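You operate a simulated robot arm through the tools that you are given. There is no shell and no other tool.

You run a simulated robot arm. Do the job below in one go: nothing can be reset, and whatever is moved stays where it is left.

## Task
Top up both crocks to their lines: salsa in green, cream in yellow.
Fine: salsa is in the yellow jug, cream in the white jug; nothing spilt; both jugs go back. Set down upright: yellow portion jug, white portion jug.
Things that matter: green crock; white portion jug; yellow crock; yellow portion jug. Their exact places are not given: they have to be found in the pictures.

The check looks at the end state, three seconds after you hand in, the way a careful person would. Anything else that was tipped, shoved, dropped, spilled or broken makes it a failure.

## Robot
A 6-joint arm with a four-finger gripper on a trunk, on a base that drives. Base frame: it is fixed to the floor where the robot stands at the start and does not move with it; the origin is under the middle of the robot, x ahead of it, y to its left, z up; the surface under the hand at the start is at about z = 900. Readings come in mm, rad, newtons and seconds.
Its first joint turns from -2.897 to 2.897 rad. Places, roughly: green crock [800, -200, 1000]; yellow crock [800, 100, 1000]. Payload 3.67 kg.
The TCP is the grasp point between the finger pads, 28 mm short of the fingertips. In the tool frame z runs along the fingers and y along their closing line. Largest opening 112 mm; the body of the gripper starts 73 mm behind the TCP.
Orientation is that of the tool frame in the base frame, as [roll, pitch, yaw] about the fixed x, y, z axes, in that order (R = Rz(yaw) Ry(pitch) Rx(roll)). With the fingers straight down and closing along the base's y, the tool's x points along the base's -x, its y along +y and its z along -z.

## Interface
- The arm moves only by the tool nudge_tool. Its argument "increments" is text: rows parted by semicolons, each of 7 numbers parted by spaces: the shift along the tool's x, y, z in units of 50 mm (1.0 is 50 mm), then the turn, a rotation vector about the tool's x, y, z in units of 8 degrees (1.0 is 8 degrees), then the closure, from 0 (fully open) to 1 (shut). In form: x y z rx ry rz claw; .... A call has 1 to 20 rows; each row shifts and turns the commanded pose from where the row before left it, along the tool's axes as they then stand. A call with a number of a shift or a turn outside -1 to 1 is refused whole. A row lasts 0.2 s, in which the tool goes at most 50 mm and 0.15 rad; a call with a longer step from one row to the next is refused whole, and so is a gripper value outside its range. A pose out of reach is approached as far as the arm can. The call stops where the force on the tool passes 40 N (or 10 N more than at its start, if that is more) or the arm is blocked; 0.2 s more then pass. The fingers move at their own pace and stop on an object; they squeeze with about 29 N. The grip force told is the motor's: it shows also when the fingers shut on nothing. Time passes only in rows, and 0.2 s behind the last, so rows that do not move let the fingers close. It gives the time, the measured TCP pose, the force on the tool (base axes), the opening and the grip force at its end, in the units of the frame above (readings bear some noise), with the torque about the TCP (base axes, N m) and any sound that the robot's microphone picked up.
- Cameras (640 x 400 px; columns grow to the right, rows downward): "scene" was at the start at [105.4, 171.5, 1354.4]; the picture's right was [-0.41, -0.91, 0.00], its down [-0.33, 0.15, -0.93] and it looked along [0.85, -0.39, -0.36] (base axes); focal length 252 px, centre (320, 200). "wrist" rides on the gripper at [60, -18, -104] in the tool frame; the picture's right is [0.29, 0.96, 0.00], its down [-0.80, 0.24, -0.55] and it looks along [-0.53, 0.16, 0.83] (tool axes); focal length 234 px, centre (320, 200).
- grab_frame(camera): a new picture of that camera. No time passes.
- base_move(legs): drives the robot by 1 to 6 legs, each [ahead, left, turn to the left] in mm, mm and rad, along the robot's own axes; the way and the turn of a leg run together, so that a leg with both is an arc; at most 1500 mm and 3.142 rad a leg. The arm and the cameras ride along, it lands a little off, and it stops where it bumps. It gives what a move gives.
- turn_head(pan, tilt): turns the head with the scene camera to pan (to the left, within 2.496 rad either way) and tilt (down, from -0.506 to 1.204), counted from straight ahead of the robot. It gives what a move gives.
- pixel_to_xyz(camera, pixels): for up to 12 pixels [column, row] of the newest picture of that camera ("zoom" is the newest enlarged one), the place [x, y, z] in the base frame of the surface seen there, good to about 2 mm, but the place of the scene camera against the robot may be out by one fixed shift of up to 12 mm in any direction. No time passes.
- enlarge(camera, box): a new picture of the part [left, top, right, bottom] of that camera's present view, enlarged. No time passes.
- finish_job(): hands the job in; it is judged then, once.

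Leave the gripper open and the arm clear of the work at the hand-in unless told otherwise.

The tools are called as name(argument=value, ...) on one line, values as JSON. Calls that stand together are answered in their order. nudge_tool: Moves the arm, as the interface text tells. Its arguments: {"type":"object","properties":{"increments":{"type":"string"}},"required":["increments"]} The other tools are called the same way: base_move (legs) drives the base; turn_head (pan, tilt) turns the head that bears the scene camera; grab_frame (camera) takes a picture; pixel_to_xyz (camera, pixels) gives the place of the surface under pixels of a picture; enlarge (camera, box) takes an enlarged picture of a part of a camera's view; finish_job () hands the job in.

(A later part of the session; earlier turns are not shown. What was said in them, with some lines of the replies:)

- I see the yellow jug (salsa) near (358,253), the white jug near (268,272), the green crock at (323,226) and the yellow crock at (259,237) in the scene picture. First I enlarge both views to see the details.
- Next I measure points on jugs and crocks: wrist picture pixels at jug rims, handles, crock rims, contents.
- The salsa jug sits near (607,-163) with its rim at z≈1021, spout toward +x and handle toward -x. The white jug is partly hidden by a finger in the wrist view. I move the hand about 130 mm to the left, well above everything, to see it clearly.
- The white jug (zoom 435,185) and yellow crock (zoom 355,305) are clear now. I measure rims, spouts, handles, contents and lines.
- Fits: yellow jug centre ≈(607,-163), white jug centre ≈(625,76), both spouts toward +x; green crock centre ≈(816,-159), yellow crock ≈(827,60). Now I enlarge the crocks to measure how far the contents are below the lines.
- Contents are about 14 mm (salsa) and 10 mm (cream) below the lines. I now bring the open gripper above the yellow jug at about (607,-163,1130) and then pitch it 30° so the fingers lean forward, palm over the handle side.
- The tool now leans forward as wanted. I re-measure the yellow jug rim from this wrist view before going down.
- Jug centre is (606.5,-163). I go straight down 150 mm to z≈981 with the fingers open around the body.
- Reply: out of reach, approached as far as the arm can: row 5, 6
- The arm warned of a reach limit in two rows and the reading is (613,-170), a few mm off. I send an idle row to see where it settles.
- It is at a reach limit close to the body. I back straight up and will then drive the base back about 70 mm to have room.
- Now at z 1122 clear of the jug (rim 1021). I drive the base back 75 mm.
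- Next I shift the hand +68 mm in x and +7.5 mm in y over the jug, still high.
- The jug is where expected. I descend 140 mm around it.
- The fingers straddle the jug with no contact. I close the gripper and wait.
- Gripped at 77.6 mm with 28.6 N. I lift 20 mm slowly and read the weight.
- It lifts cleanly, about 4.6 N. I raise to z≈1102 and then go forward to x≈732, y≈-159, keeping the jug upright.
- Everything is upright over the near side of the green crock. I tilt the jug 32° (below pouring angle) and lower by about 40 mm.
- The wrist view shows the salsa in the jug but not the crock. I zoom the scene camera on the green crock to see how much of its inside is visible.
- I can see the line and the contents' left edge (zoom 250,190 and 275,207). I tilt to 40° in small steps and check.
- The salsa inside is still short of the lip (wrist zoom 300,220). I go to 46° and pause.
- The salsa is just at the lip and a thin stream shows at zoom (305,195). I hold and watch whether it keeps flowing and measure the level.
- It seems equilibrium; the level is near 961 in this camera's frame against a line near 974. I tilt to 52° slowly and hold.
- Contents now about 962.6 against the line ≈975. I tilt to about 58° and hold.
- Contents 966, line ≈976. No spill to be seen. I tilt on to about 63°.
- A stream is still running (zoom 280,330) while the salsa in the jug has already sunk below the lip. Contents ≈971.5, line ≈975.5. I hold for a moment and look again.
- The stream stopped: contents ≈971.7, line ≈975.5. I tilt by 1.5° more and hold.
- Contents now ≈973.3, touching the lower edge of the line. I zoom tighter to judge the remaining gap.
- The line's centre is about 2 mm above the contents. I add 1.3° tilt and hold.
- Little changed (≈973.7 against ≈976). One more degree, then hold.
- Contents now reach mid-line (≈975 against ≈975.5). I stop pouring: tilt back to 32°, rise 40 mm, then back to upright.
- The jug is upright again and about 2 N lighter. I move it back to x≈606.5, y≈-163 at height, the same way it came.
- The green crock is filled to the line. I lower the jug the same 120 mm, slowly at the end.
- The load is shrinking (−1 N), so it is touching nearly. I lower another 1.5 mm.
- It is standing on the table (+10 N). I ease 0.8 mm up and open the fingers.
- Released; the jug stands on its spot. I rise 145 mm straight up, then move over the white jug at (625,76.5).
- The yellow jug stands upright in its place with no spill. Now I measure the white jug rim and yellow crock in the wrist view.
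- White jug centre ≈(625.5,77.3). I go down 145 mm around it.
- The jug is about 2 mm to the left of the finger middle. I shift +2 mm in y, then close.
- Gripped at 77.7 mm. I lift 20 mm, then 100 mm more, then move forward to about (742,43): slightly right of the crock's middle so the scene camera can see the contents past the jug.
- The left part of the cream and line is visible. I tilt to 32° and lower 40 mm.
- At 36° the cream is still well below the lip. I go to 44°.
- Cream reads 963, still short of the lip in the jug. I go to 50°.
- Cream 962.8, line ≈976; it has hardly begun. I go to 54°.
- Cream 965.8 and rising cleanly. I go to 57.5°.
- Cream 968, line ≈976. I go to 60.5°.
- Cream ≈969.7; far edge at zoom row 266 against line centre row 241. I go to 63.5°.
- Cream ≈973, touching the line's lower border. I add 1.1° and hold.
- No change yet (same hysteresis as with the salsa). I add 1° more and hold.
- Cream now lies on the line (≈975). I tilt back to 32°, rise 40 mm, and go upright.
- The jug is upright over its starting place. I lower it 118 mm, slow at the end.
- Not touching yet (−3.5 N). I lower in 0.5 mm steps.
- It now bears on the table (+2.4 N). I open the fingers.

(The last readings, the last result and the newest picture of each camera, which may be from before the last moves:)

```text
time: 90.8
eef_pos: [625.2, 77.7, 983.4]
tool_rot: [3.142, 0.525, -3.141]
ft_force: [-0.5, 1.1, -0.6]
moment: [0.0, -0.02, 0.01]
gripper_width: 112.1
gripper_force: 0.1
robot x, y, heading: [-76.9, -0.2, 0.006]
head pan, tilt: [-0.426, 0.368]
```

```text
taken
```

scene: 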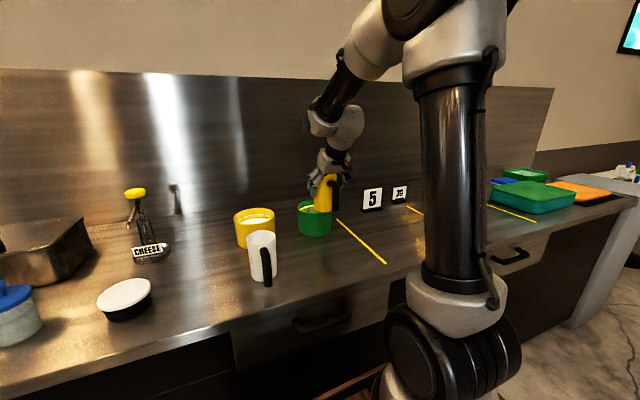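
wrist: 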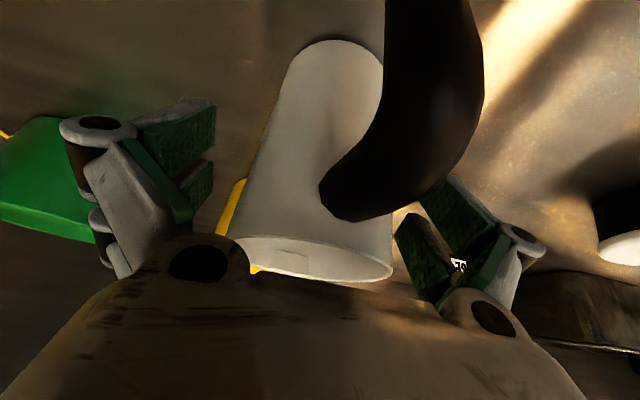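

The jug stands free between open fingers. I rise straight up well clear, straighten the tool, and look over everything.

nudge_tool(increments="-0.1 0 -0.173 0 0 0 0;-0.2 0 -0.346 0 0 0 0;-0.25 0 -0.433 0 0 0 0;-0.25 0 -0.433 0 0 0 0;-0.25 0 -0.433 0 0 0 0;-0.25 0 -0.433 0 0 0 0;-0.25 0 -0.433 0 0 0 0;-0.25 0 -0.433 0 0 0 0;-0.25 0 -0.433 0 0 0 0;-0.25 0 -0.433 0 0 0 0;-0.25 0 -0.433 0 0 0 0;-0.25 0 -0.433 0 0 0 0;0 -0.5 0 0 0.75 0 0;0 -0.5 0 0 0.75 0 0;0 -0.5 0 0 0.75 0 0;0 -0.5 0 0 0.75 0 0;0 -0.5 0 0 0.75 0 0;0 0 0 0 0 0 0")

grab_frame(camera="wrist")

grab_frame(camera="scene")

enlarge(camera="scene", box=[220, 180, 400, 300])

enlarge(camera="wrist", box=[180, 20, 440, 260])

```text
time: 94.6
eef_pos: [625.6, -45.9, 1261.8]
tool_rot: [-3.141, -0.001, 3.141]
ft_force: [-1.2, 0.6, -1.1]
moment: [0.03, -0.01, -0.03]
gripper_width: 112.0
gripper_force: 0.0
robot x, y, heading: [-77.6, 0.2, 0.005]
head pan, tilt: [-0.426, 0.368]
```

```text
taken
```

wrist: 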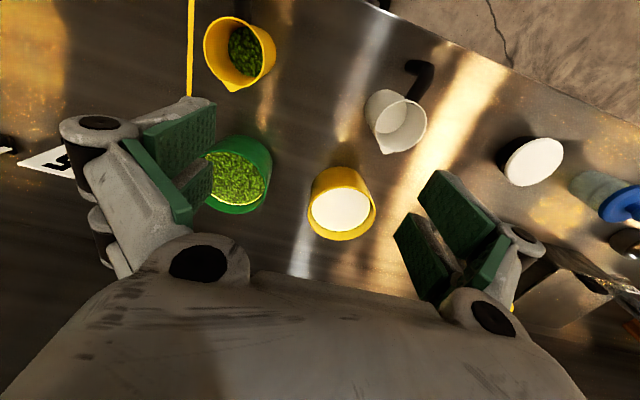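

```text
taken
```

scene: 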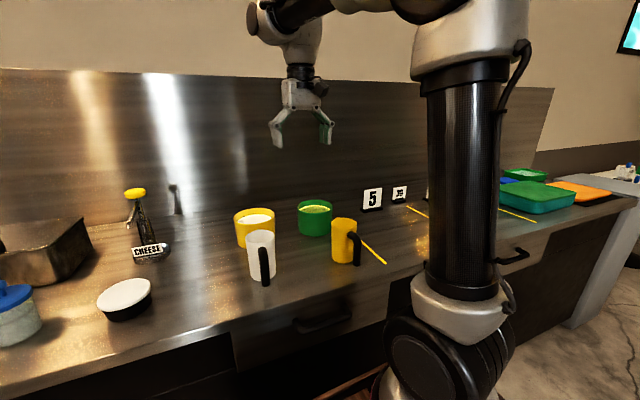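

```text
3.33 times, centred on (310, 240) of scene
```

zoom: 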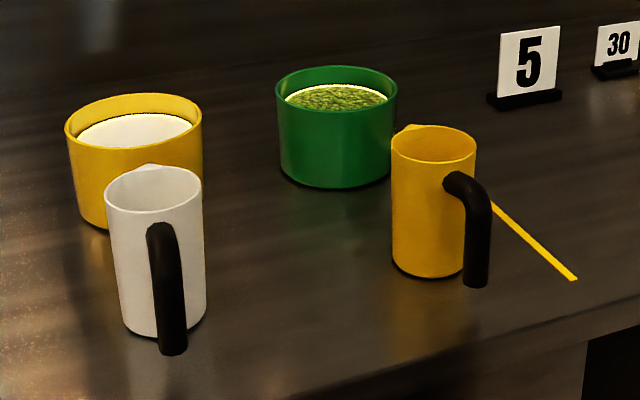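

```text
1.67 times, centred on (310, 140) of wrist
```

zoom: 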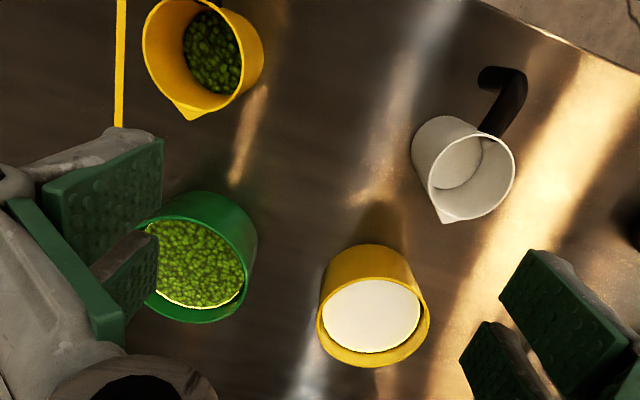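

Both jugs stand upright and no spill is visible. I check the two crock levels and jug positions closely.

enlarge(camera="wrist", box=[195, 120, 395, 250])

pixel_to_xyz(camera="wrist", pixels=[[340, 205], [330, 220], [350, 215], [235, 175], [240, 185], [233, 91], [204, 45], [275, 45], [384, 153], [426, 122], [366, 115], [398, 126]])

enlarge(camera="scene", box=[226, 195, 346, 255])

```text
3.08 times, centred on (295, 185) of wrist
```

zoom: 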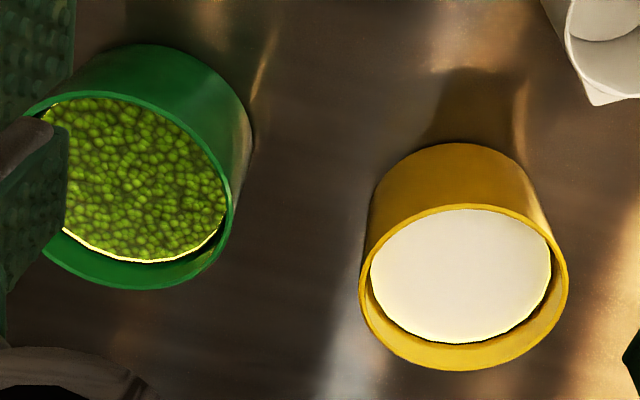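

```text
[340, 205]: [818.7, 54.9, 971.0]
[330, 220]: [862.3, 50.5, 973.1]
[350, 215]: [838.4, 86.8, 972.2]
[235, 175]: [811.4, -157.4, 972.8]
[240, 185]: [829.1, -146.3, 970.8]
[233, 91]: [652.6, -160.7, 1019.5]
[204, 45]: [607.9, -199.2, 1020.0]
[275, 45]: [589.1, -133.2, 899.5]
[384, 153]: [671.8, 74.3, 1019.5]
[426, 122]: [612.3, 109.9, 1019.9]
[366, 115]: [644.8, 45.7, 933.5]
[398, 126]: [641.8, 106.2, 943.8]
```

```text
5.33 times, centred on (286, 225) of scene
```

zoom: 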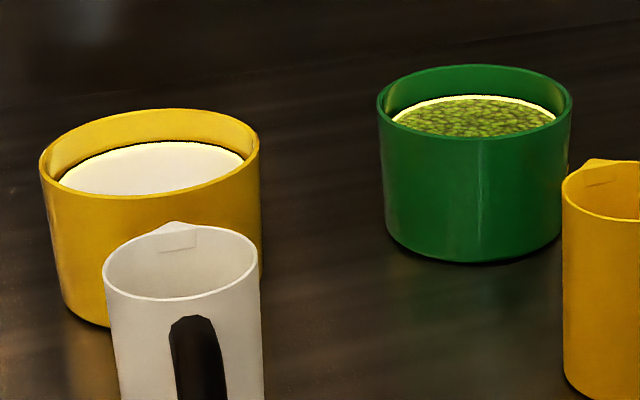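

Both contents lie at their lines. The jugs stand upright on their original spots, to within a few millimetres, and nothing is spilt. The gripper is open and the arm is clear, so I hand in.

finish_job()

```text
The job is handed in.
```

Both crocks are topped up to their lines: salsa from the yellow jug in the green crock, cream from the white jug in the yellow crock. I handed the job in, and the result of the check hasn't come back yet.

- **Levels:** in the last close-up pictures the salsa and the cream both sit at the line, with a thin strip of the line still showing above each.
- **Jugs:** both are upright, within about 4 mm of where they started.
- **Spills:** none visible on the counter in the final pictures.
- **Robot:** the gripper is open and the arm is raised clear of the work. I drove the base back about 75 mm, because the arm couldn't quite reach the yellow jug from the start position, and left it there.
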